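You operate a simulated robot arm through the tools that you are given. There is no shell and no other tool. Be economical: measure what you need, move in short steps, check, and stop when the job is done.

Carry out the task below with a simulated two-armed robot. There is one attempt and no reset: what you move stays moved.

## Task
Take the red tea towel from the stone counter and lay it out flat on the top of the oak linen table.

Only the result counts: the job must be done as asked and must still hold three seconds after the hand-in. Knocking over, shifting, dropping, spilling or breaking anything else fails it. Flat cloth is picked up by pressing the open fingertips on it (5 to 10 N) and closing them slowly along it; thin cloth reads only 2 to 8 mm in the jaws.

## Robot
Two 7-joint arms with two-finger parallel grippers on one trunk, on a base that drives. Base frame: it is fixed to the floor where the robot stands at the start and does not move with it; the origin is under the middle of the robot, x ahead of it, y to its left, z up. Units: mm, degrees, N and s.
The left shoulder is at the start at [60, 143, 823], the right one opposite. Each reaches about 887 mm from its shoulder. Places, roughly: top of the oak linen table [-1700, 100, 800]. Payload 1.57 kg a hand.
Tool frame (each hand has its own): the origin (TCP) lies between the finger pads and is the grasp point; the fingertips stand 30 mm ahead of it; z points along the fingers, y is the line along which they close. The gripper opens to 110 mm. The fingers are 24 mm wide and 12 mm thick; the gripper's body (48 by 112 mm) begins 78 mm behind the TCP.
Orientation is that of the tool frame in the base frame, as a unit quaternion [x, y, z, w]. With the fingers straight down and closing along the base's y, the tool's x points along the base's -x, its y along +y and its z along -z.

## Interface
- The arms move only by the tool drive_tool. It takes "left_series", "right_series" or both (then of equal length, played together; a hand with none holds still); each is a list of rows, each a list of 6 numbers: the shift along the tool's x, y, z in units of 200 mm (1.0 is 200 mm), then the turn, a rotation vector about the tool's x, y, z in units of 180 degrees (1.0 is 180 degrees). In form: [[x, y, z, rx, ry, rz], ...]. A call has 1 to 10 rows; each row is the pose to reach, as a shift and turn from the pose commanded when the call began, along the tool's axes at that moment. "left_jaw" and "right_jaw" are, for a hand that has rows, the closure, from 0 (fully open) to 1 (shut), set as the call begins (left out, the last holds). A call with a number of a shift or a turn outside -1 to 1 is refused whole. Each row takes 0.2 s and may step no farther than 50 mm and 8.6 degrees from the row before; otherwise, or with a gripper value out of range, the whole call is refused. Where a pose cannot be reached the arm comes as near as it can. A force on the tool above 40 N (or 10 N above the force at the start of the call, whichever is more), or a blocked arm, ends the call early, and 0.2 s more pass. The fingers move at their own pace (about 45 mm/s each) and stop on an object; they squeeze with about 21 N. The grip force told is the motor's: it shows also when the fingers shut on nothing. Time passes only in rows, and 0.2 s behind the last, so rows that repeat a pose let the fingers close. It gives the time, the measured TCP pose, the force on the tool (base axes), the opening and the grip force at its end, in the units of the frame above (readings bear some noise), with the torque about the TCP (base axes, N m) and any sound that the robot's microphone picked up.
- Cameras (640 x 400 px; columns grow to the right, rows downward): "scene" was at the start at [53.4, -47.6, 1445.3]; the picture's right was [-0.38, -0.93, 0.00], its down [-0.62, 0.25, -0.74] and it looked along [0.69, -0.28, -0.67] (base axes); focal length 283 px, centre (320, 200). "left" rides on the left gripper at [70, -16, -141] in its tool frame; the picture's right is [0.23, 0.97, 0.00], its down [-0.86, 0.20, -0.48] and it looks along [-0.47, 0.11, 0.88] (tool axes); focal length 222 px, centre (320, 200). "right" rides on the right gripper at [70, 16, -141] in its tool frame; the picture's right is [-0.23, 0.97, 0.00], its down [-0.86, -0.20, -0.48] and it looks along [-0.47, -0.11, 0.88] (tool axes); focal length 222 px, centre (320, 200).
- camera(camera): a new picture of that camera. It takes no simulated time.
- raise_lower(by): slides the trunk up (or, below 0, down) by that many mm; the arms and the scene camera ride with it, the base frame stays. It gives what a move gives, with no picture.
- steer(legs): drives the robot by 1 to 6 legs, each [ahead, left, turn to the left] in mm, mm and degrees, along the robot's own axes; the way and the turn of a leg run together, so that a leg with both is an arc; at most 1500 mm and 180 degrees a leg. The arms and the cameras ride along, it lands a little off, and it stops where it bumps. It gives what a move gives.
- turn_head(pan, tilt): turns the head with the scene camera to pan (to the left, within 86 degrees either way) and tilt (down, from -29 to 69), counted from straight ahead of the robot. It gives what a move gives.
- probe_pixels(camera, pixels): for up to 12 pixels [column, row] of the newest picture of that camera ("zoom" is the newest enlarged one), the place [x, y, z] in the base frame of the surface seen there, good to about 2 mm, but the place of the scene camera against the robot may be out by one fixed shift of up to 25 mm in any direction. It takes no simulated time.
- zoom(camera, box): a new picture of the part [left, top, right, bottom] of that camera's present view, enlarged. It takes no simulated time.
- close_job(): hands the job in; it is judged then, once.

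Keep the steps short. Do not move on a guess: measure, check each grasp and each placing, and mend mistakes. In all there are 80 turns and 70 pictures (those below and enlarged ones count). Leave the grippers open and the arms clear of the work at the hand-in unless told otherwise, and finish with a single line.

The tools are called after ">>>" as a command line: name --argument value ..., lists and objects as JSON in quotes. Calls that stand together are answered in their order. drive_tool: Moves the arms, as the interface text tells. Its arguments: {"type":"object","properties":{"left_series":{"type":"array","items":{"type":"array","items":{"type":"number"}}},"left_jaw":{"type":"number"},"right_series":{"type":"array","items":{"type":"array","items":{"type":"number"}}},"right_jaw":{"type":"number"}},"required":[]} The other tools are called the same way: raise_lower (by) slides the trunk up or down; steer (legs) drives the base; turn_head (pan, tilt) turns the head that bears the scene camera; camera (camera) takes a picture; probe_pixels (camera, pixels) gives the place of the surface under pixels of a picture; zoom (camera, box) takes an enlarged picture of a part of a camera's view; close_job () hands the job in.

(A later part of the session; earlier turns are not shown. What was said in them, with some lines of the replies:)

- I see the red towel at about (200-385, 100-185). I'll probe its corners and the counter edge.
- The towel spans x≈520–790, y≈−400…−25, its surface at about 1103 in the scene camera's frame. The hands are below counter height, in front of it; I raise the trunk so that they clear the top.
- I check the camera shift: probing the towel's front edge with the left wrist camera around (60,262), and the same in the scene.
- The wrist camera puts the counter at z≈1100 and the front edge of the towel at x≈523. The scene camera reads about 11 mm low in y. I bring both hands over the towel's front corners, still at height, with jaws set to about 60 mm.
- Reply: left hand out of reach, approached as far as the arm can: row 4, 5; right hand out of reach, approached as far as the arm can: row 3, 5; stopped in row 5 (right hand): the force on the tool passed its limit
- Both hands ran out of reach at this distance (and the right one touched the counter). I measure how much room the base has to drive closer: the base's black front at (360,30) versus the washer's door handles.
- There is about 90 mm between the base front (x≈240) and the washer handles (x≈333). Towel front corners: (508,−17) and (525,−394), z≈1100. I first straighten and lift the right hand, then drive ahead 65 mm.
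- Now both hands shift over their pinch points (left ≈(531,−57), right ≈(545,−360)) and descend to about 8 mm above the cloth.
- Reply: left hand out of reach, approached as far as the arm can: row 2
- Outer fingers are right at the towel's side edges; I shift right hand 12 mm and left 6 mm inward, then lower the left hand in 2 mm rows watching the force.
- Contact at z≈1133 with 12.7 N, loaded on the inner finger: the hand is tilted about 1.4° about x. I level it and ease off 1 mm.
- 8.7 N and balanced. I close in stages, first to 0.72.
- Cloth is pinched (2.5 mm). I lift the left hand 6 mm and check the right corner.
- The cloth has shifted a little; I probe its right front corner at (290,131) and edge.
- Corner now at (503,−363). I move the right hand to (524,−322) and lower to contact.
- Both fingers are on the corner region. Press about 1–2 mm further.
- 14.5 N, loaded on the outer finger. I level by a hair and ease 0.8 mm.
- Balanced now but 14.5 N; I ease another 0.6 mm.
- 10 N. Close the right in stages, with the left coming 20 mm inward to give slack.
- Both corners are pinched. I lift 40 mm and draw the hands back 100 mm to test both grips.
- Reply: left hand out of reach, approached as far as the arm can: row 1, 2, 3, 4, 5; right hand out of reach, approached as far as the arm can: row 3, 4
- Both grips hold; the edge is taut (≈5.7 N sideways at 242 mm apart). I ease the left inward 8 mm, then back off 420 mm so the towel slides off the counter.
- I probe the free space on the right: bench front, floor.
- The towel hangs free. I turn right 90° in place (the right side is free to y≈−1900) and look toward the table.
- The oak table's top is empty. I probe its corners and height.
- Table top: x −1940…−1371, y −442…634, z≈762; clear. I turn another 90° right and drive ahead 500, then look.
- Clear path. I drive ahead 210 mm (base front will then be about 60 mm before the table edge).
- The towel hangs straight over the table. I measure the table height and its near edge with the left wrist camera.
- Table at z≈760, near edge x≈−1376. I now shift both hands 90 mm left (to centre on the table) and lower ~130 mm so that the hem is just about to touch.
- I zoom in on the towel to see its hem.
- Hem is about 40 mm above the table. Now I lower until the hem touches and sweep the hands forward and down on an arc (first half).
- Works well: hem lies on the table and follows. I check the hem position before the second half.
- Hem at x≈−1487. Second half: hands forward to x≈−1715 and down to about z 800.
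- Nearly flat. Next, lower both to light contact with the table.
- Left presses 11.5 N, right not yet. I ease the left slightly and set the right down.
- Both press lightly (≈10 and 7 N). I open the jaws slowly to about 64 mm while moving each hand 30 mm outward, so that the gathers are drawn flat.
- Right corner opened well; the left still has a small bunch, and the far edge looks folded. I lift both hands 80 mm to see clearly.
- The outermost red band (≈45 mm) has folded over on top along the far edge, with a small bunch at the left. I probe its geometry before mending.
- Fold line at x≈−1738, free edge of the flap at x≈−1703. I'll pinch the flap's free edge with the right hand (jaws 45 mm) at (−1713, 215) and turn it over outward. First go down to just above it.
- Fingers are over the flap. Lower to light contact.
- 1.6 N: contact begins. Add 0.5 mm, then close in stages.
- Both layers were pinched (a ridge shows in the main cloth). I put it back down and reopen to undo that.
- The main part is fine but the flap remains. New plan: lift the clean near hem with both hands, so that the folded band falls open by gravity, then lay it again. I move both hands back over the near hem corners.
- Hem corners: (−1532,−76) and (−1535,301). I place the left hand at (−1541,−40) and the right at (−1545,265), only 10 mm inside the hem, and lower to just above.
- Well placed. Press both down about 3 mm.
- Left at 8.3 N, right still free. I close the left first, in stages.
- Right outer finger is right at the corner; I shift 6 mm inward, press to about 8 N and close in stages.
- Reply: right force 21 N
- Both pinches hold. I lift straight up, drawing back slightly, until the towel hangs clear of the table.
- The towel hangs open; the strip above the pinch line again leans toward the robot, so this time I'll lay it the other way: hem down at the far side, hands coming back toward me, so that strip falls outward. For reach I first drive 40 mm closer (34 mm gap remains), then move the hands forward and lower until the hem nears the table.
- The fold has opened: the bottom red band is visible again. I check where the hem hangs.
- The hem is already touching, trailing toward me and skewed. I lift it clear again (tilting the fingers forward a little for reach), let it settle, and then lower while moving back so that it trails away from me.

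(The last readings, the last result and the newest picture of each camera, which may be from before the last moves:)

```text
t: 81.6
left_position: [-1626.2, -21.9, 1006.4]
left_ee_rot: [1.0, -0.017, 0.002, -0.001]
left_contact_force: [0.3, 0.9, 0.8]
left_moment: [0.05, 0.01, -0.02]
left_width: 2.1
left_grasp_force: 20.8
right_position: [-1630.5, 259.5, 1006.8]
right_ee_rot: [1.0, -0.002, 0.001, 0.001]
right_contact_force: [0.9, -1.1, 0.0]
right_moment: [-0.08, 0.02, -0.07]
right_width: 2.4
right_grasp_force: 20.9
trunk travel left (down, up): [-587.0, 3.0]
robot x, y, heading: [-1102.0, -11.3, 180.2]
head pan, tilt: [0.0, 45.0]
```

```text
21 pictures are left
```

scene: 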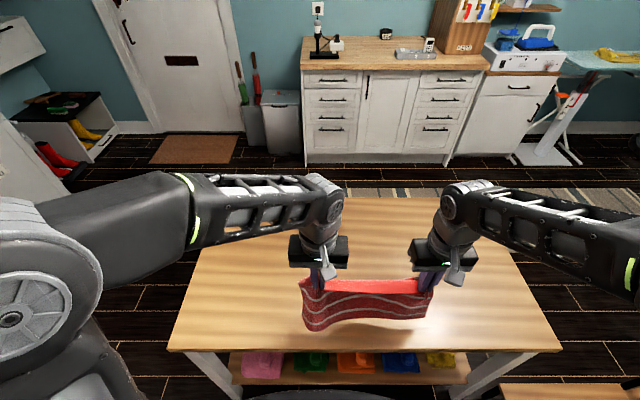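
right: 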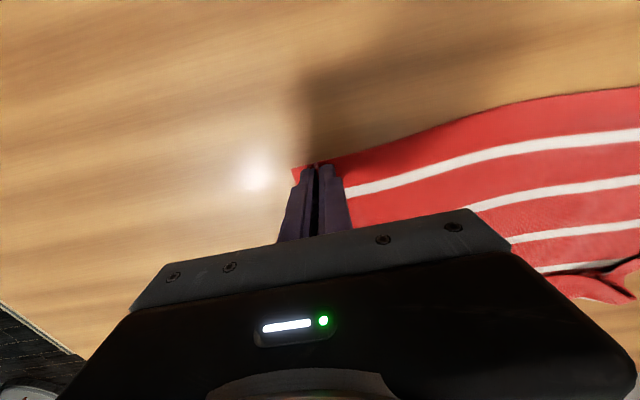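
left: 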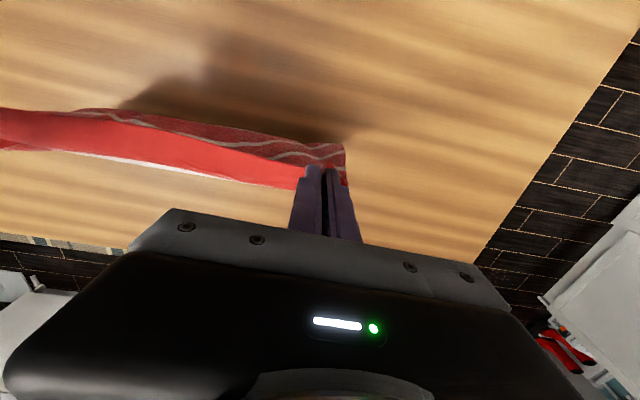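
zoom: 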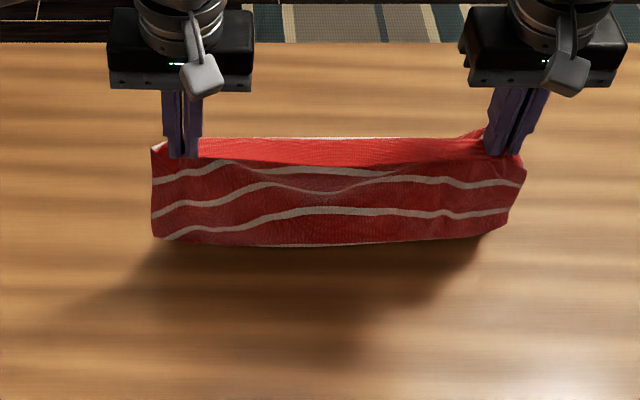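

The lower part now trails away from me. Continue the arc back and down.

>>> drive_tool --left_series '[[0.15, -0.005, 0.06, 0, 0, 0], [0.3, -0.01, 0.14, 0, 0, 0], [0.45, -0.016, 0.25, 0, 0, 0], [0.575, -0.02, 0.37, 0, 0, 0], [0.675, -0.024, 0.5, 0, 0, 0], [0.75, -0.027, 0.63, 0, 0, 0], [0.75, -0.027, 0.63, 0, 0, 0]]' --right_series '[[0.15, 0, 0.06, 0, 0, 0], [0.3, 0, 0.14, 0, 0, 0], [0.45, 0, 0.25, 0, 0, 0], [0.575, 0, 0.37, 0, 0, 0], [0.675, 0, 0.5, 0, 0, 0], [0.75, 0, 0.63, 0, 0, 0], [0.75, 0, 0.63, 0, 0, 0]]'

>>> camera --camera "scene"

>>> camera --camera "left"

```text
t: 83.2
left_position: [-1474.9, -20.9, 879.3]
left_ee_rot: [1.0, -0.018, 0.001, -0.001]
left_contact_force: [-0.1, 0.5, -0.4]
left_moment: [0.08, 0.0, -0.04]
left_width: 1.9
left_grasp_force: 21.3
right_position: [-1478.5, 259.1, 880.3]
right_ee_rot: [1.0, -0.002, -0.001, 0.0]
right_contact_force: [0.4, -0.6, -0.6]
right_moment: [-0.04, 0.0, 0.02]
right_width: 2.8
right_grasp_force: 20.6
trunk travel left (down, up): [-587.0, 3.0]
robot x, y, heading: [-1103.3, -11.1, 180.1]
head pan, tilt: [0.0, 45.0]
```

```text
20 pictures are left
```

scene: 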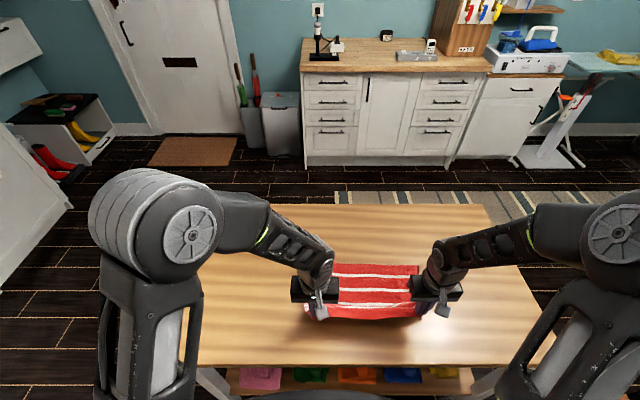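

```text
19 pictures are left
```

left: 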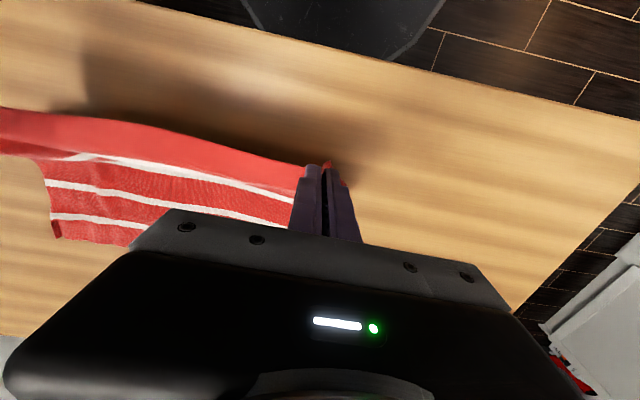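

It is unrolling well. I probe the far hem to choose the final pull.

>>> probe_pixels --camera "scene" --pixels '[[345, 264], [380, 265], [415, 266], [380, 290], [370, 314], [340, 318]]'

>>> probe_pixels --camera "left" --pixels '[[60, 236], [130, 243], [100, 155], [150, 140]]'

>>> zoom --camera "scene" --box '[288, 240, 464, 350]'

```text
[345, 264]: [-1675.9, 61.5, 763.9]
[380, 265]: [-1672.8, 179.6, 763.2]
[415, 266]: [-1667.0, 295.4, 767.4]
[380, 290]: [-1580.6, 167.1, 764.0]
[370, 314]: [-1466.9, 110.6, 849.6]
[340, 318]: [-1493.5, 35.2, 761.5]
```

```text
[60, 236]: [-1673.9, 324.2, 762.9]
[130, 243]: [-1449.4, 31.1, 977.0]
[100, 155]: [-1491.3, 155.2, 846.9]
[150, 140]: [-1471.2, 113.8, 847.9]
```

```text
3.64 times, centred on (376, 295) of scene
```

zoom: 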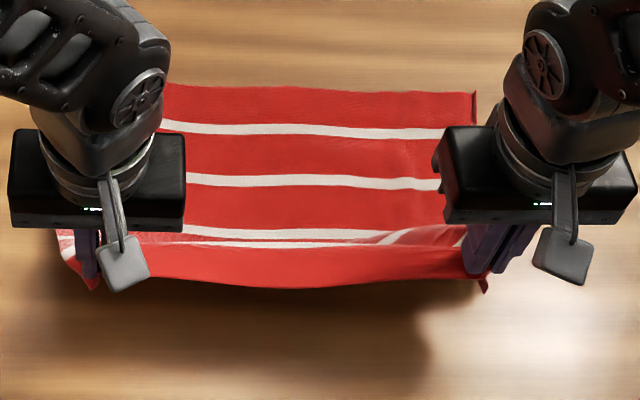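

Far hem at x≈−1673, so the near edge will land at about −1412, still on the table. Final part: 42 mm back, 80 mm down.

>>> drive_tool --left_series '[[0.09, 0, 0.09, 0, 0, 0], [0.15, 0, 0.19, 0, 0, 0], [0.19, 0, 0.29, 0, 0, 0], [0.21, 0, 0.37, 0, 0, 0], [0.21, 0, 0.4, 0, 0, 0], [0.21, 0, 0.42, 0, 0, 0], [0.21, 0, 0.42, 0, 0, 0]]' --right_series '[[0.1, 0, 0.09, 0, 0, 0], [0.17, 0, 0.19, 0, 0, 0], [0.21, 0, 0.29, 0, 0, 0], [0.23, 0, 0.37, 0, 0, 0], [0.23, 0, 0.4, 0, 0, 0], [0.23, 0, 0.425, 0, 0, 0], [0.23, 0, 0.425, 0, 0, 0]]'

>>> zoom --camera "scene" --box '[272, 240, 480, 370]'

>>> camera --camera "left"

```text
t: 84.8
left_position: [-1434.0, -24.2, 796.9]
left_ee_rot: [1.0, -0.016, 0.001, -0.001]
left_contact_force: [1.0, 1.8, -0.1]
left_moment: [0.02, 0.03, -0.03]
left_width: 1.9
left_grasp_force: 20.6
right_position: [-1433.2, 259.0, 795.3]
right_ee_rot: [1.0, -0.002, 0.0, -0.001]
right_contact_force: [-0.2, -2.3, 0.1]
right_moment: [-0.06, -0.03, 0.0]
right_width: 2.4
right_grasp_force: 21.2
trunk travel left (down, up): [-587.0, 3.0]
robot x, y, heading: [-1100.5, -10.0, 179.9]
head pan, tilt: [0.0, 45.0]
```

```text
3.08 times, centred on (376, 305) of scene
```

zoom: 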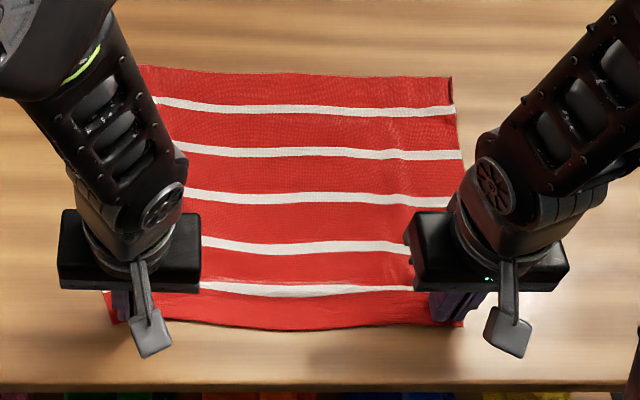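

```text
16 pictures are left
```

left: 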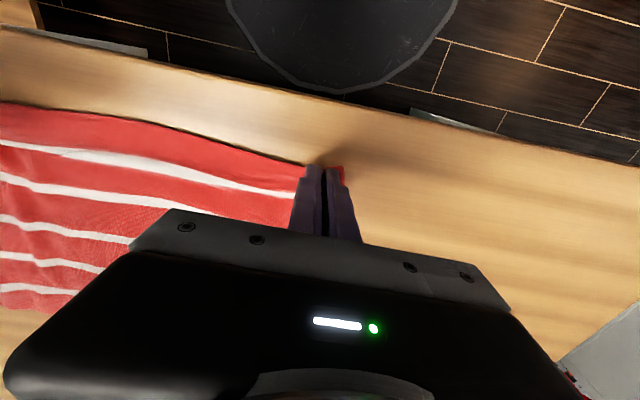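

All five stripes and both border bands lie open. I lower to light contact.

>>> drive_tool --left_series '[[0, 0, 0.012, 0, 0, 0], [0, 0, 0.022, 0, 0, 0], [0, 0, 0.026, 0, 0, 0], [0, 0, 0.026, 0, 0, 0]]' --right_series '[[0, 0, 0.008, 0, 0, 0], [0, 0, 0.014, 0, 0, 0], [0, 0, 0.018, 0, 0, 0], [0, 0, 0.018, 0, 0, 0]]'

```text
t: 85.8
left_position: [-1434.0, -23.6, 790.4]
left_ee_rot: [1.0, -0.017, 0.0, -0.001]
left_contact_force: [-0.3, 0.7, 0.5]
left_moment: [0.07, -0.02, -0.03]
left_width: 2.0
left_grasp_force: 20.6
right_position: [-1432.7, 258.2, 791.5]
right_ee_rot: [1.0, -0.001, 0.0, -0.001]
right_contact_force: [1.3, -0.5, 10.2]
right_moment: [0.09, -0.06, -0.03]
right_width: 2.5
right_grasp_force: 20.9
trunk travel left (down, up): [-587.0, 3.0]
robot x, y, heading: [-1099.9, -9.7, 179.8]
head pan, tilt: [0.0, 45.0]
```

Left touches barely; I add 0.8 mm there, then open to 44 mm while moving each hand outward 22 mm to smooth the gathers, and lift.

>>> drive_tool --left_series '[[0, 0, 0.004, 0, 0, 0], [0, 0, 0.004, 0, 0, 0]]' --right_series '[[0, 0, -0.0015, 0, 0, 0], [0, 0, -0.0015, 0, 0, 0]]'

>>> drive_tool --left_series '[[0, 0.04, 0, 0, 0, 0], [0, 0.08, 0, 0, 0, 0], [0, 0.11, 0, 0, 0, 0], [0, 0.11, 0, 0, 0, 0]]' --right_series '[[0, -0.04, 0, 0, 0, 0], [0, -0.08, 0, 0, 0, 0], [0, -0.11, 0, 0, 0, 0], [0, -0.11, 0, 0, 0, 0]]' --left_jaw 0.6 --right_jaw 0.6

>>> drive_tool --left_series '[[0, 0, -0.05, 0, 0, 0], [0, 0, -0.15, 0, 0, 0], [0, 0, -0.3, 0, 0, 0], [0, 0, -0.45, 0, 0, 0]]' --right_series '[[0, 0, -0.05, 0, 0, 0], [0, 0, -0.15, 0, 0, 0], [0, 0, -0.3, 0, 0, 0], [0, 0, -0.45, 0, 0, 0]]'

>>> camera --camera "left"

>>> camera --camera "right"

>>> zoom --camera "scene" --box '[272, 240, 480, 370]'

```text
t: 86.4
left_position: [-1434.0, -22.6, 791.1]
left_ee_rot: [1.0, -0.017, 0.0, -0.001]
left_contact_force: [0.6, 0.8, 9.0]
left_moment: [0.02, -0.06, -0.01]
left_width: 2.1
left_grasp_force: 20.7
right_position: [-1434.5, 258.7, 792.8]
right_ee_rot: [1.0, -0.001, -0.001, -0.001]
right_contact_force: [-0.9, -1.8, 4.3]
right_moment: [0.01, 0.03, -0.02]
right_width: 2.8
right_grasp_force: 21.1
trunk travel left (down, up): [-587.0, 3.0]
robot x, y, heading: [-1104.5, -9.6, 179.8]
head pan, tilt: [0.0, 45.0]
```

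```text
t: 87.4
left_position: [-1434.4, -45.1, 791.6]
left_ee_rot: [1.0, -0.018, 0.0, -0.001]
left_contact_force: [-0.7, 3.2, 14.4]
left_moment: [-0.03, 0.05, -0.02]
left_width: 37.6
left_grasp_force: 0.1
right_position: [-1434.2, 281.2, 792.1]
right_ee_rot: [1.0, -0.002, -0.001, 0.0]
right_contact_force: [-1.1, 0.0, 0.4]
right_moment: [0.02, 0.03, 0.0]
right_width: 44.0
right_grasp_force: 0.1
trunk travel left (down, up): [-587.0, 3.0]
robot x, y, heading: [-1100.6, -10.4, 179.8]
head pan, tilt: [0.0, 45.0]
```

```text
t: 88.4
left_position: [-1433.8, -45.1, 882.1]
left_ee_rot: [1.0, -0.017, 0.001, -0.001]
left_contact_force: [0.2, -0.4, 0.5]
left_moment: [0.0, 0.03, 0.02]
left_width: 44.0
left_grasp_force: 0.0
right_position: [-1432.5, 280.0, 881.1]
right_ee_rot: [1.0, -0.002, 0.0, 0.0]
right_contact_force: [0.0, -1.0, 0.0]
right_moment: [-0.05, -0.01, 0.03]
right_width: 43.8
right_grasp_force: 0.1
trunk travel left (down, up): [-587.0, 3.0]
robot x, y, heading: [-1103.0, -8.2, 179.8]
head pan, tilt: [0.0, 45.0]
```

```text
15 pictures are left
```

left: 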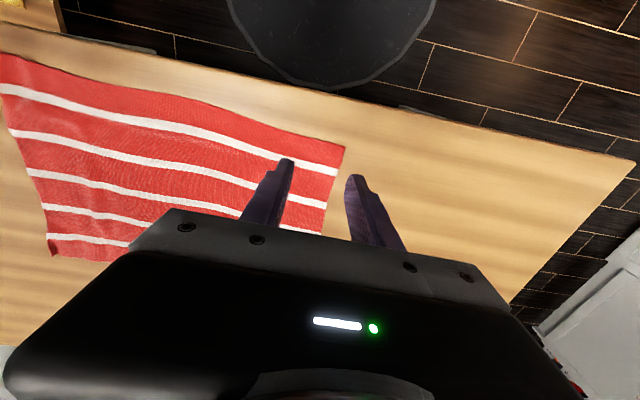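

```text
14 pictures are left
```

right: 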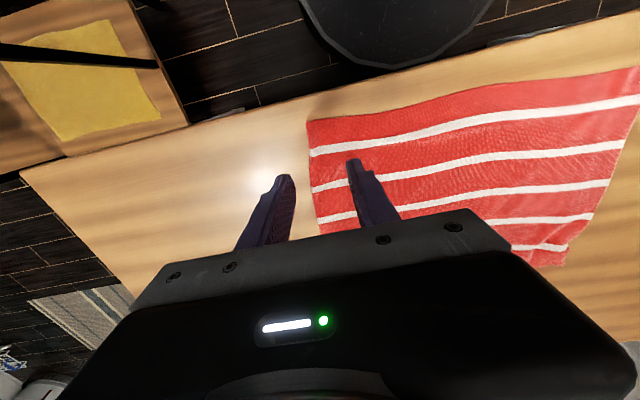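

```text
3.08 times, centred on (376, 305) of scene
```

zoom: 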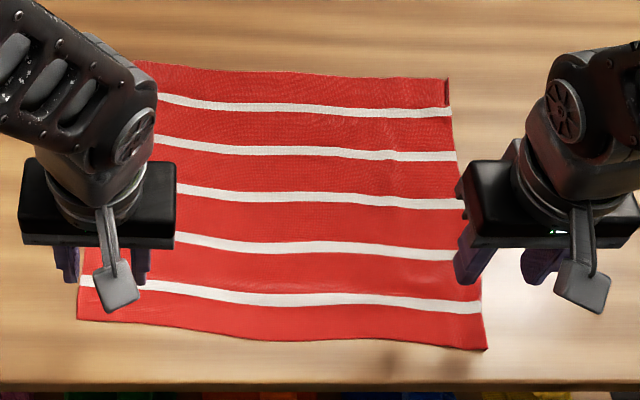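

Both hands released and the corners opened nicely. I raise the hands and back off 250 mm for a full view.

>>> drive_tool --left_series '[[0, 0, -0.15, 0, 0, 0], [0, 0, -0.35, 0, 0, 0], [0, 0, -0.55, 0, 0, 0], [0, 0, -0.75, 0, 0, 0], [0, 0, -0.95, 0, 0, 0]]' --right_series '[[0, 0.02, -0.15, 0, 0, 0], [0, 0.05, -0.35, 0, 0, 0], [0, 0.08, -0.55, 0, 0, 0], [0, 0.1, -0.75, 0, 0, 0], [0, 0.1, -0.95, 0, 0, 0]]'

>>> steer --legs '[[-250, 0, 0]]'

>>> camera --camera "scene"

```text
t: 89.6
left_position: [-1435.0, -44.2, 1071.0]
left_ee_rot: [1.0, -0.017, 0.001, -0.002]
left_contact_force: [0.1, -0.7, 0.1]
left_moment: [-0.01, 0.01, 0.03]
left_width: 43.8
left_grasp_force: 0.1
right_position: [-1433.2, 260.2, 1072.3]
right_ee_rot: [1.0, -0.002, 0.001, 0.0]
right_contact_force: [-0.4, -0.2, 0.1]
right_moment: [-0.01, 0.03, 0.03]
right_width: 44.1
right_grasp_force: 0.1
trunk travel left (down, up): [-587.0, 3.0]
robot x, y, heading: [-1103.3, -14.6, 179.8]
head pan, tilt: [0.0, 45.0]
```

```text
t: 91.4
left_position: [-1183.0, -45.1, 1070.6]
left_ee_rot: [1.0, -0.017, 0.0, -0.001]
left_contact_force: [0.2, 0.1, -0.1]
left_moment: [-0.01, 0.04, 0.02]
left_width: 44.2
left_grasp_force: 0.2
right_position: [-1184.1, 260.1, 1072.8]
right_ee_rot: [1.0, -0.001, 0.0, 0.0]
right_contact_force: [1.0, 0.1, -0.5]
right_moment: [-0.05, 0.01, 0.01]
right_width: 44.0
right_grasp_force: 0.1
trunk travel left (down, up): [-587.0, 3.0]
robot x, y, heading: [-850.0, -10.4, 179.9]
head pan, tilt: [0.0, 45.0]
```

```text
12 pictures are left
```

scene: 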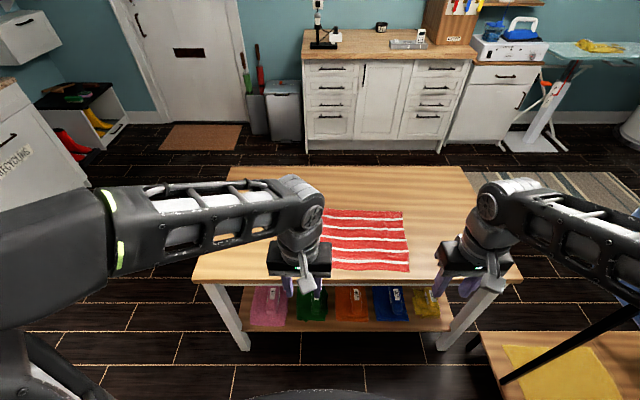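

The left hand hides part of it; I shift that hand 160 mm to the left, open both jaws, and look closely.

>>> drive_tool --left_series '[[0, 0.2, 0, 0, 0, 0], [0, 0.4, 0, 0, 0, 0], [0, 0.6, 0, 0, 0, 0], [0, 0.8, 0, 0, 0, 0], [0, 0.8, 0, 0, 0, 0]]' --right_series '[[0, 0, 0, 0, 0, 0], [0, 0, 0, 0, 0, 0], [0, 0, 0, 0, 0, 0], [0, 0, 0, 0, 0, 0], [0, 0, 0, 0, 0, 0]]' --left_jaw 0 --right_jaw 0

>>> zoom --camera "scene" --box '[264, 190, 440, 300]'

```text
t: 92.6
left_position: [-1189.7, -205.4, 1070.4]
left_ee_rot: [1.0, -0.017, 0.001, 0.0]
left_contact_force: [-0.3, -0.3, 0.7]
left_moment: [-0.01, -0.01, -0.01]
left_width: 110.0
left_grasp_force: 0.0
right_position: [-1184.6, 260.3, 1072.1]
right_ee_rot: [1.0, -0.002, 0.0, 0.0]
right_contact_force: [-0.5, 0.4, -0.3]
right_moment: [0.02, 0.01, 0.0]
right_width: 110.1
right_grasp_force: 0.0
trunk travel left (down, up): [-587.0, 3.0]
robot x, y, heading: [-848.9, -10.7, 180.1]
head pan, tilt: [0.0, 45.0]
```

```text
3.64 times, centred on (352, 245) of scene
```

zoom: 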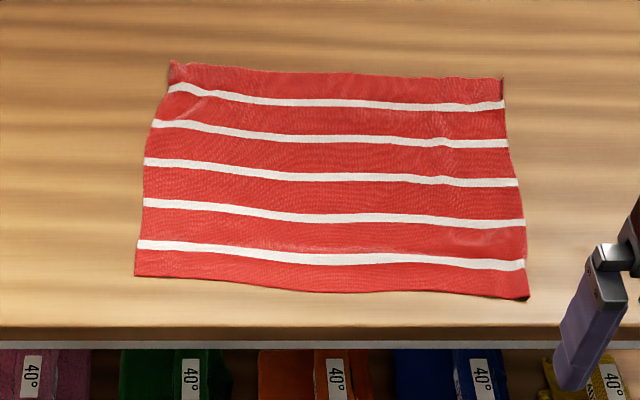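

All five stripes are showing, with small unevenness at the far left and far right corners. I probe the extents and heights.

>>> probe_pixels --camera "zoom" --pixels '[[171, 64], [501, 80], [138, 273], [526, 297], [155, 125], [180, 90], [185, 75], [200, 105], [495, 90], [440, 145], [490, 240], [330, 180]]'

>>> zoom --camera "scene" --box '[296, 200, 344, 230]'

>>> zoom --camera "scene" --box '[368, 200, 416, 230]'

```text
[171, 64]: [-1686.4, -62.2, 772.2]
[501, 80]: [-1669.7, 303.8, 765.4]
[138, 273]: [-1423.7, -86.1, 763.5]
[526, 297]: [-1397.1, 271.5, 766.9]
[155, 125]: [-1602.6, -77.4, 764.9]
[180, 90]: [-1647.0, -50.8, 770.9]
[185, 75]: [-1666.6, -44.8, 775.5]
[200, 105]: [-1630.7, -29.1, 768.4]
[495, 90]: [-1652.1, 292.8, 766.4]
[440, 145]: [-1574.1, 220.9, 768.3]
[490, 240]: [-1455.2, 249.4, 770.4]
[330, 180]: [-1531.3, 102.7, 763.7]
```

```text
13.33 times, centred on (320, 215) of scene
```

zoom: 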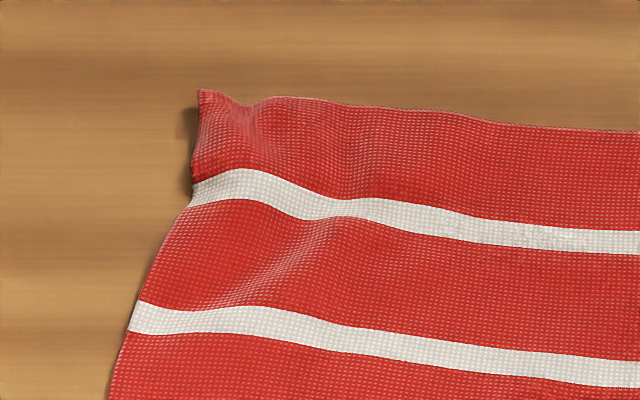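

```text
13.33 times, centred on (392, 215) of scene
```

zoom: 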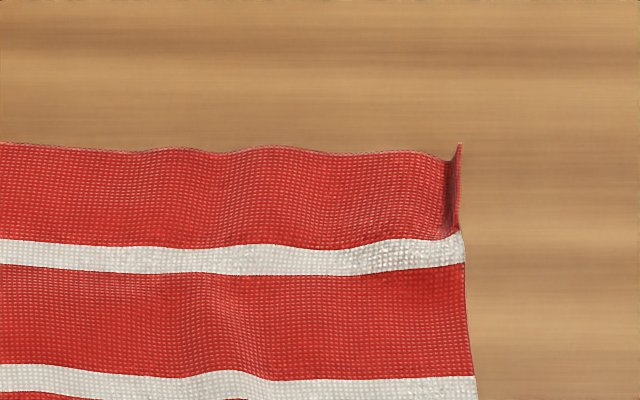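

Two far corners still have ~10 mm wrinkles. The same press-and-open stroke that smoothed the near corners should mend these. I drive forward 250 mm again and bring both hands, closed, above the far corners.

>>> steer --legs '[[250, 0, 0]]'

>>> drive_tool --left_series '[[-0.11, -0.1, 0.125, 0, 0, 0], [-0.22, -0.2, 0.25, 0, 0, 0], [-0.33, -0.3, 0.375, 0, 0, 0], [-0.44, -0.4, 0.5, 0, 0, 0], [-0.55, -0.5, 0.625, 0, 0, 0], [-0.66, -0.6, 0.75, 0, 0, 0], [-0.77, -0.7, 0.875, 0, 0, 0], [-0.88, -0.8, 1.0, 0, 0, 0], [-0.88, -0.8, 1.0, 0, 0, 0]]' --right_series '[[-0.11, -0.025, 0.125, 0, 0, 0], [-0.22, -0.05, 0.25, 0, 0, 0], [-0.33, -0.075, 0.375, 0, 0, 0], [-0.44, -0.1, 0.5, 0, 0, 0], [-0.55, -0.125, 0.625, 0, 0, 0], [-0.66, -0.15, 0.75, 0, 0, 0], [-0.77, -0.175, 0.875, 0, 0, 0], [-0.88, -0.2, 1.0, 0, 0, 0], [-0.88, -0.2, 1.0, 0, 0, 0]]' --left_jaw 1 --right_jaw 1

```text
t: 94.5
left_position: [-1441.8, -204.6, 1069.8]
left_ee_rot: [1.0, -0.017, 0.0, -0.001]
left_contact_force: [0.4, 0.6, -1.1]
left_moment: [-0.03, -0.04, 0.0]
left_width: 110.1
left_grasp_force: 0.0
right_position: [-1436.3, 259.4, 1071.2]
right_ee_rot: [1.0, -0.002, 0.001, 0.001]
right_contact_force: [0.5, -0.5, -0.5]
right_moment: [0.02, -0.01, 0.04]
right_width: 110.0
right_grasp_force: 0.0
trunk travel left (down, up): [-587.0, 3.0]
robot x, y, heading: [-1103.0, -12.7, 180.0]
head pan, tilt: [0.0, 45.0]
```

```text
t: 96.5
left_position: [-1609.7, -38.6, 870.7]
left_ee_rot: [1.0, -0.018, 0.0, -0.001]
left_contact_force: [0.6, -0.3, -0.3]
left_moment: [-0.02, 0.01, -0.03]
left_width: 0.0
left_grasp_force: 20.7
right_position: [-1610.8, 300.4, 873.2]
right_ee_rot: [1.0, -0.002, 0.0, 0.0]
right_contact_force: [0.1, -0.3, -1.2]
right_moment: [-0.02, 0.03, 0.01]
right_width: 0.0
right_grasp_force: 21.1
trunk travel left (down, up): [-587.0, 3.0]
robot x, y, heading: [-1100.3, -11.2, 179.9]
head pan, tilt: [0.0, 45.0]
```

Now over the corners: left to (−1674,−18), right to (−1660,300), lowering to z≈800.

>>> drive_tool --left_series '[[-0.16, -0.045, 0.05, 0, 0, 0], [-0.32, -0.09, 0.1, 0, 0, 0], [-0.32, -0.09, 0.2, 0, 0, 0], [-0.32, -0.09, 0.3, 0, 0, 0], [-0.32, -0.09, 0.35, 0, 0, 0], [-0.32, -0.09, 0.35, 0, 0, 0]]' --right_series '[[-0.12, 0, 0.05, 0, 0, 0], [-0.245, 0, 0.1, 0, 0, 0], [-0.245, 0, 0.2, 0, 0, 0], [-0.245, 0, 0.3, 0, 0, 0], [-0.245, 0, 0.36, 0, 0, 0], [-0.245, 0, 0.36, 0, 0, 0]]'

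>>> camera --camera "left"

>>> camera --camera "right"

```text
t: 97.8
left_position: [-1673.7, -17.3, 798.4]
left_ee_rot: [1.0, -0.017, 0.001, -0.001]
left_contact_force: [-0.5, -0.6, 0.8]
left_moment: [-0.01, 0.0, 0.01]
left_width: 0.0
left_grasp_force: 21.0
right_position: [-1658.7, 301.2, 799.4]
right_ee_rot: [1.0, -0.001, 0.001, 0.0]
right_contact_force: [0.8, -0.3, -0.9]
right_moment: [0.01, 0.02, -0.01]
right_width: 0.0
right_grasp_force: 21.0
trunk travel left (down, up): [-587.0, 3.0]
robot x, y, heading: [-1101.1, -12.2, 179.8]
head pan, tilt: [0.0, 45.0]
```

```text
8 pictures are left
```

left: 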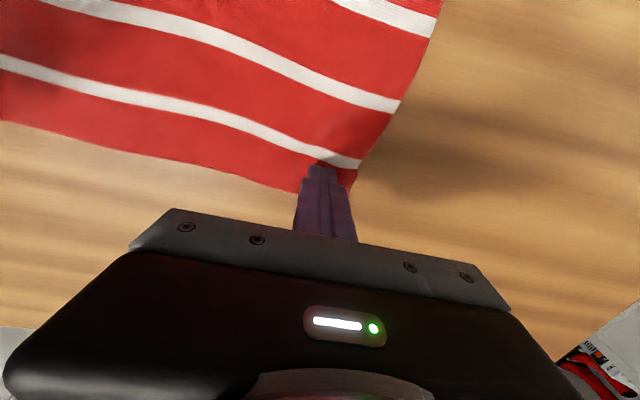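

```text
7 pictures are left
```

right: 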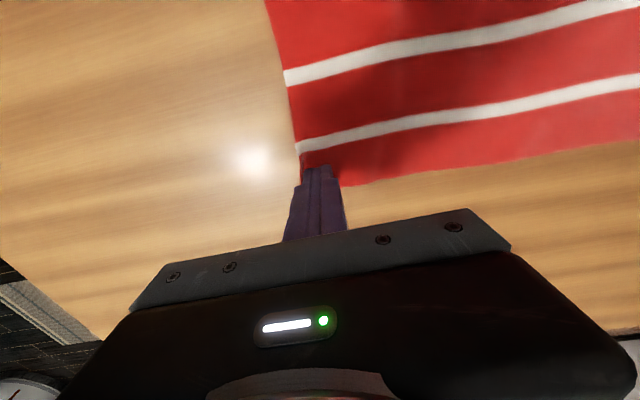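

Placed right on the corner bands. Press down.

>>> drive_tool --left_series '[[0, 0, 0.012, 0, 0, 0], [0, 0, 0.024, 0, 0, 0], [0, 0, 0.034, 0, 0, 0], [0, 0, 0.034, 0, 0, 0]]' --right_series '[[0, 0, 0.012, 0, 0, 0], [0, 0, 0.024, 0, 0, 0], [0, 0, 0.034, 0, 0, 0], [0, 0, 0.034, 0, 0, 0]]'

```text
t: 98.8
left_position: [-1675.3, -18.3, 793.3]
left_ee_rot: [1.0, -0.017, 0.001, -0.001]
left_contact_force: [0.3, -0.3, -0.6]
left_moment: [-0.01, 0.0, 0.0]
left_width: 0.0
left_grasp_force: 22.1
right_position: [-1660.5, 300.7, 793.7]
right_ee_rot: [1.0, -0.002, 0.001, 0.0]
right_contact_force: [0.1, -0.6, -0.5]
right_moment: [-0.01, 0.0, 0.04]
right_width: 0.1
right_grasp_force: 20.9
trunk travel left (down, up): [-587.0, 3.0]
robot x, y, heading: [-1101.2, -11.4, 180.3]
head pan, tilt: [0.0, 45.0]
```

>>> drive_tool --left_series '[[0, 0, 0.006, 0, 0, 0], [0, 0, 0.009, 0, 0, 0], [0, 0, 0.009, 0, 0, 0]]' --right_series '[[0, 0, 0.006, 0, 0, 0], [0, 0, 0.009, 0, 0, 0], [0, 0, 0.009, 0, 0, 0]]'

```text
t: 99.7
left_position: [-1673.1, -17.9, 791.9]
left_ee_rot: [1.0, -0.018, 0.001, 0.0]
left_contact_force: [0.2, -0.2, 1.2]
left_moment: [-0.01, 0.03, 0.02]
left_width: 0.1
left_grasp_force: 20.5
right_position: [-1659.5, 301.5, 790.8]
right_ee_rot: [1.0, -0.003, 0.0, 0.0]
right_contact_force: [-0.3, -0.3, 2.1]
right_moment: [0.01, 0.02, -0.02]
right_width: 0.1
right_grasp_force: 21.3
trunk travel left (down, up): [-587.0, 3.0]
robot x, y, heading: [-1100.9, -7.5, 179.9]
head pan, tilt: [0.0, 45.0]
```

Light contact on both. Add 0.4 mm, then open with an outward stroke, and lift.

>>> drive_tool --left_series '[[0, 0, 0.0025, 0, 0, 0], [0, 0, 0.0025, 0, 0, 0]]' --right_series '[[0, 0, 0.002, 0, 0, 0], [0, 0, 0.002, 0, 0, 0]]'

>>> drive_tool --left_series '[[0, 0.04, 0, 0, 0, 0], [0, 0.08, 0, 0, 0, 0], [0, 0.11, 0, 0, 0, 0], [0, 0.11, 0, 0, 0, 0]]' --right_series '[[0, -0.04, 0, 0, 0, 0], [0, -0.08, 0, 0, 0, 0], [0, -0.11, 0, 0, 0, 0], [0, -0.11, 0, 0, 0, 0]]' --left_jaw 0.6 --right_jaw 0.6

>>> drive_tool --left_series '[[0, 0, -0.05, 0, 0, 0], [0, 0, -0.15, 0, 0, 0], [0.03, 0, -0.3, 0, 0, 0], [0.1, 0, -0.45, 0, 0, 0]]' --right_series '[[0, 0, -0.05, 0, 0, 0], [0, 0, -0.15, 0, 0, 0], [0.03, 0, -0.3, 0, 0, 0], [0.1, 0, -0.45, 0, 0, 0]]'

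>>> zoom --camera "scene" --box '[264, 230, 472, 360]'

```text
t: 100.2
left_position: [-1673.7, -18.0, 790.8]
left_ee_rot: [1.0, -0.016, 0.0, -0.001]
left_contact_force: [-1.6, -0.9, 1.8]
left_moment: [-0.01, 0.0, 0.0]
left_width: 0.2
left_grasp_force: 21.5
right_position: [-1660.6, 301.8, 791.0]
right_ee_rot: [1.0, -0.002, -0.001, -0.001]
right_contact_force: [0.5, 0.2, 6.8]
right_moment: [0.01, 0.03, 0.01]
right_width: 0.0
right_grasp_force: 20.5
trunk travel left (down, up): [-587.0, 3.0]
robot x, y, heading: [-1103.8, -7.7, 180.0]
head pan, tilt: [0.0, 45.0]
```

```text
t: 101.2
left_position: [-1674.4, -41.0, 791.7]
left_ee_rot: [1.0, -0.018, 0.0, -0.001]
left_contact_force: [1.1, 1.0, 2.8]
left_moment: [0.13, -0.01, 0.02]
left_width: 45.8
left_grasp_force: 1.1
right_position: [-1659.4, 323.6, 790.9]
right_ee_rot: [1.0, -0.002, -0.001, 0.0]
right_contact_force: [-0.3, -1.4, 9.4]
right_moment: [-0.31, 0.09, -0.02]
right_width: 45.1
right_grasp_force: 0.9
trunk travel left (down, up): [-587.0, 3.0]
robot x, y, heading: [-1103.6, -12.0, 179.8]
head pan, tilt: [0.0, 45.0]
```

```text
t: 102.2
left_position: [-1654.1, -41.4, 882.5]
left_ee_rot: [1.0, -0.018, 0.0, -0.001]
left_contact_force: [-0.2, 0.4, -0.1]
left_moment: [0.0, 0.02, 0.02]
left_width: 44.1
left_grasp_force: 0.0
right_position: [-1638.8, 323.3, 881.0]
right_ee_rot: [1.0, -0.002, 0.0, 0.0]
right_contact_force: [0.4, 0.1, -1.1]
right_moment: [0.01, 0.02, 0.02]
right_width: 44.1
right_grasp_force: 0.0
trunk travel left (down, up): [-587.0, 3.0]
robot x, y, heading: [-1099.8, -8.2, 179.8]
head pan, tilt: [0.0, 45.0]
```

```text
3.08 times, centred on (368, 295) of scene
```

zoom: 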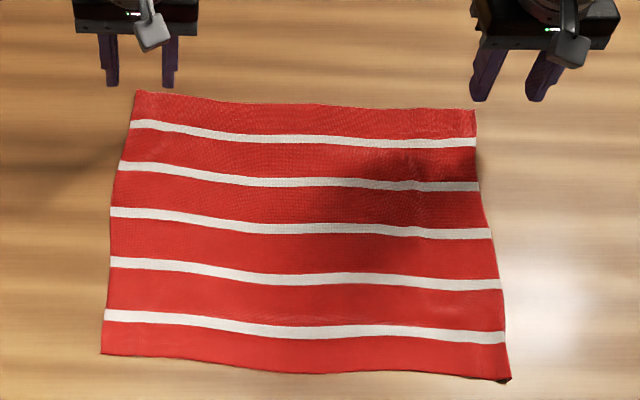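

Both far corners are flat now. I check heights, then retreat.

>>> probe_pixels --camera "zoom" --pixels '[[138, 93], [472, 112], [104, 350], [508, 379], [500, 372], [150, 110], [460, 120], [410, 180], [440, 310], [300, 250], [280, 365]]'

>>> drive_tool --left_series '[[0.15, 0, -0.15, 0, 0, 0], [0.3, 0, -0.3, 0, 0, 0], [0.45, 0, -0.45, 0, 0, 0], [0.6, 0, -0.6, 0, 0, 0], [0.75, 0, -0.75, 0, 0, 0], [0.9, 0, -0.9, 0, 0, 0]]' --right_series '[[0.15, 0.02, -0.15, 0, 0, 0], [0.3, 0.05, -0.3, 0, 0, 0], [0.45, 0.1, -0.45, 0, 0, 0], [0.6, 0.15, -0.6, 0, 0, 0], [0.75, 0.2, -0.75, 0, 0, 0], [0.9, 0.25, -0.9, 0, 0, 0]]' --left_jaw 0 --right_jaw 0

>>> steer --legs '[[-300, 0, 0]]'

>>> camera --camera "scene"

```text
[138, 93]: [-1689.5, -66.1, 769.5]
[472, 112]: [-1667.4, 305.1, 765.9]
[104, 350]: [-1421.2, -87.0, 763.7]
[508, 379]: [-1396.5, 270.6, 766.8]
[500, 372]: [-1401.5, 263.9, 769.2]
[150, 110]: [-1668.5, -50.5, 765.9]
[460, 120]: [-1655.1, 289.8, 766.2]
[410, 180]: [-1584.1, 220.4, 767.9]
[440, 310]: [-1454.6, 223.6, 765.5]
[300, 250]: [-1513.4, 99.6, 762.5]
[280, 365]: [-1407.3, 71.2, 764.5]
```

```text
t: 103.7
left_position: [-1473.3, -49.0, 1063.2]
left_ee_rot: [1.0, -0.017, 0.0, 0.0]
left_contact_force: [-0.1, -0.4, -0.2]
left_moment: [0.0, 0.01, 0.0]
left_width: 110.3
left_grasp_force: 0.0
right_position: [-1457.6, 270.9, 1061.5]
right_ee_rot: [1.0, -0.001, -0.001, -0.001]
right_contact_force: [-0.2, -0.9, 0.4]
right_moment: [0.03, 0.01, 0.03]
right_width: 110.0
right_grasp_force: 0.0
trunk travel left (down, up): [-587.0, 3.0]
robot x, y, heading: [-1100.6, -10.6, 180.1]
head pan, tilt: [0.0, 45.0]
```

```text
t: 105.7
left_position: [-1173.9, -47.1, 1060.9]
left_ee_rot: [1.0, -0.017, 0.0, -0.002]
left_contact_force: [0.8, -0.6, -0.4]
left_moment: [0.01, 0.03, -0.01]
left_width: 109.8
left_grasp_force: 0.0
right_position: [-1158.3, 271.7, 1060.9]
right_ee_rot: [1.0, -0.002, 0.0, 0.0]
right_contact_force: [-0.2, 0.7, 0.0]
right_moment: [-0.03, 0.0, 0.05]
right_width: 109.9
right_grasp_force: 0.0
trunk travel left (down, up): [-587.0, 3.0]
robot x, y, heading: [-801.2, -12.7, 180.1]
head pan, tilt: [0.0, 45.0]
```

```text
5 pictures are left
```

scene: 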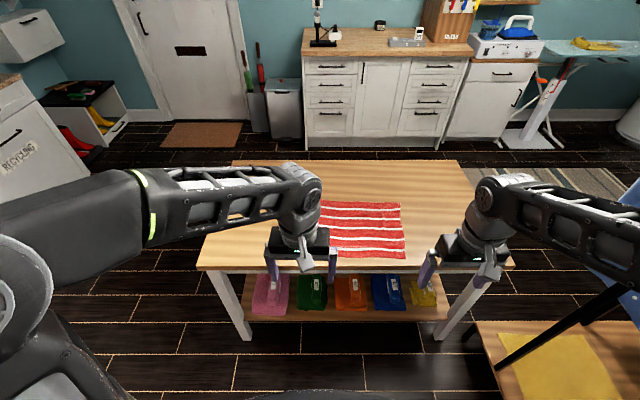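

The towel lies flat on the oak table: about 375 × 265 mm, heights within a few mm, all edges inside the top. The grippers are open and the arms are clear, so I hand in.

>>> close_job

```text
The job is handed in.
```

The red tea towel lies flat on the oak linen table, both grippers are open and the arms are clear of it; I saw nothing else knocked or moved.
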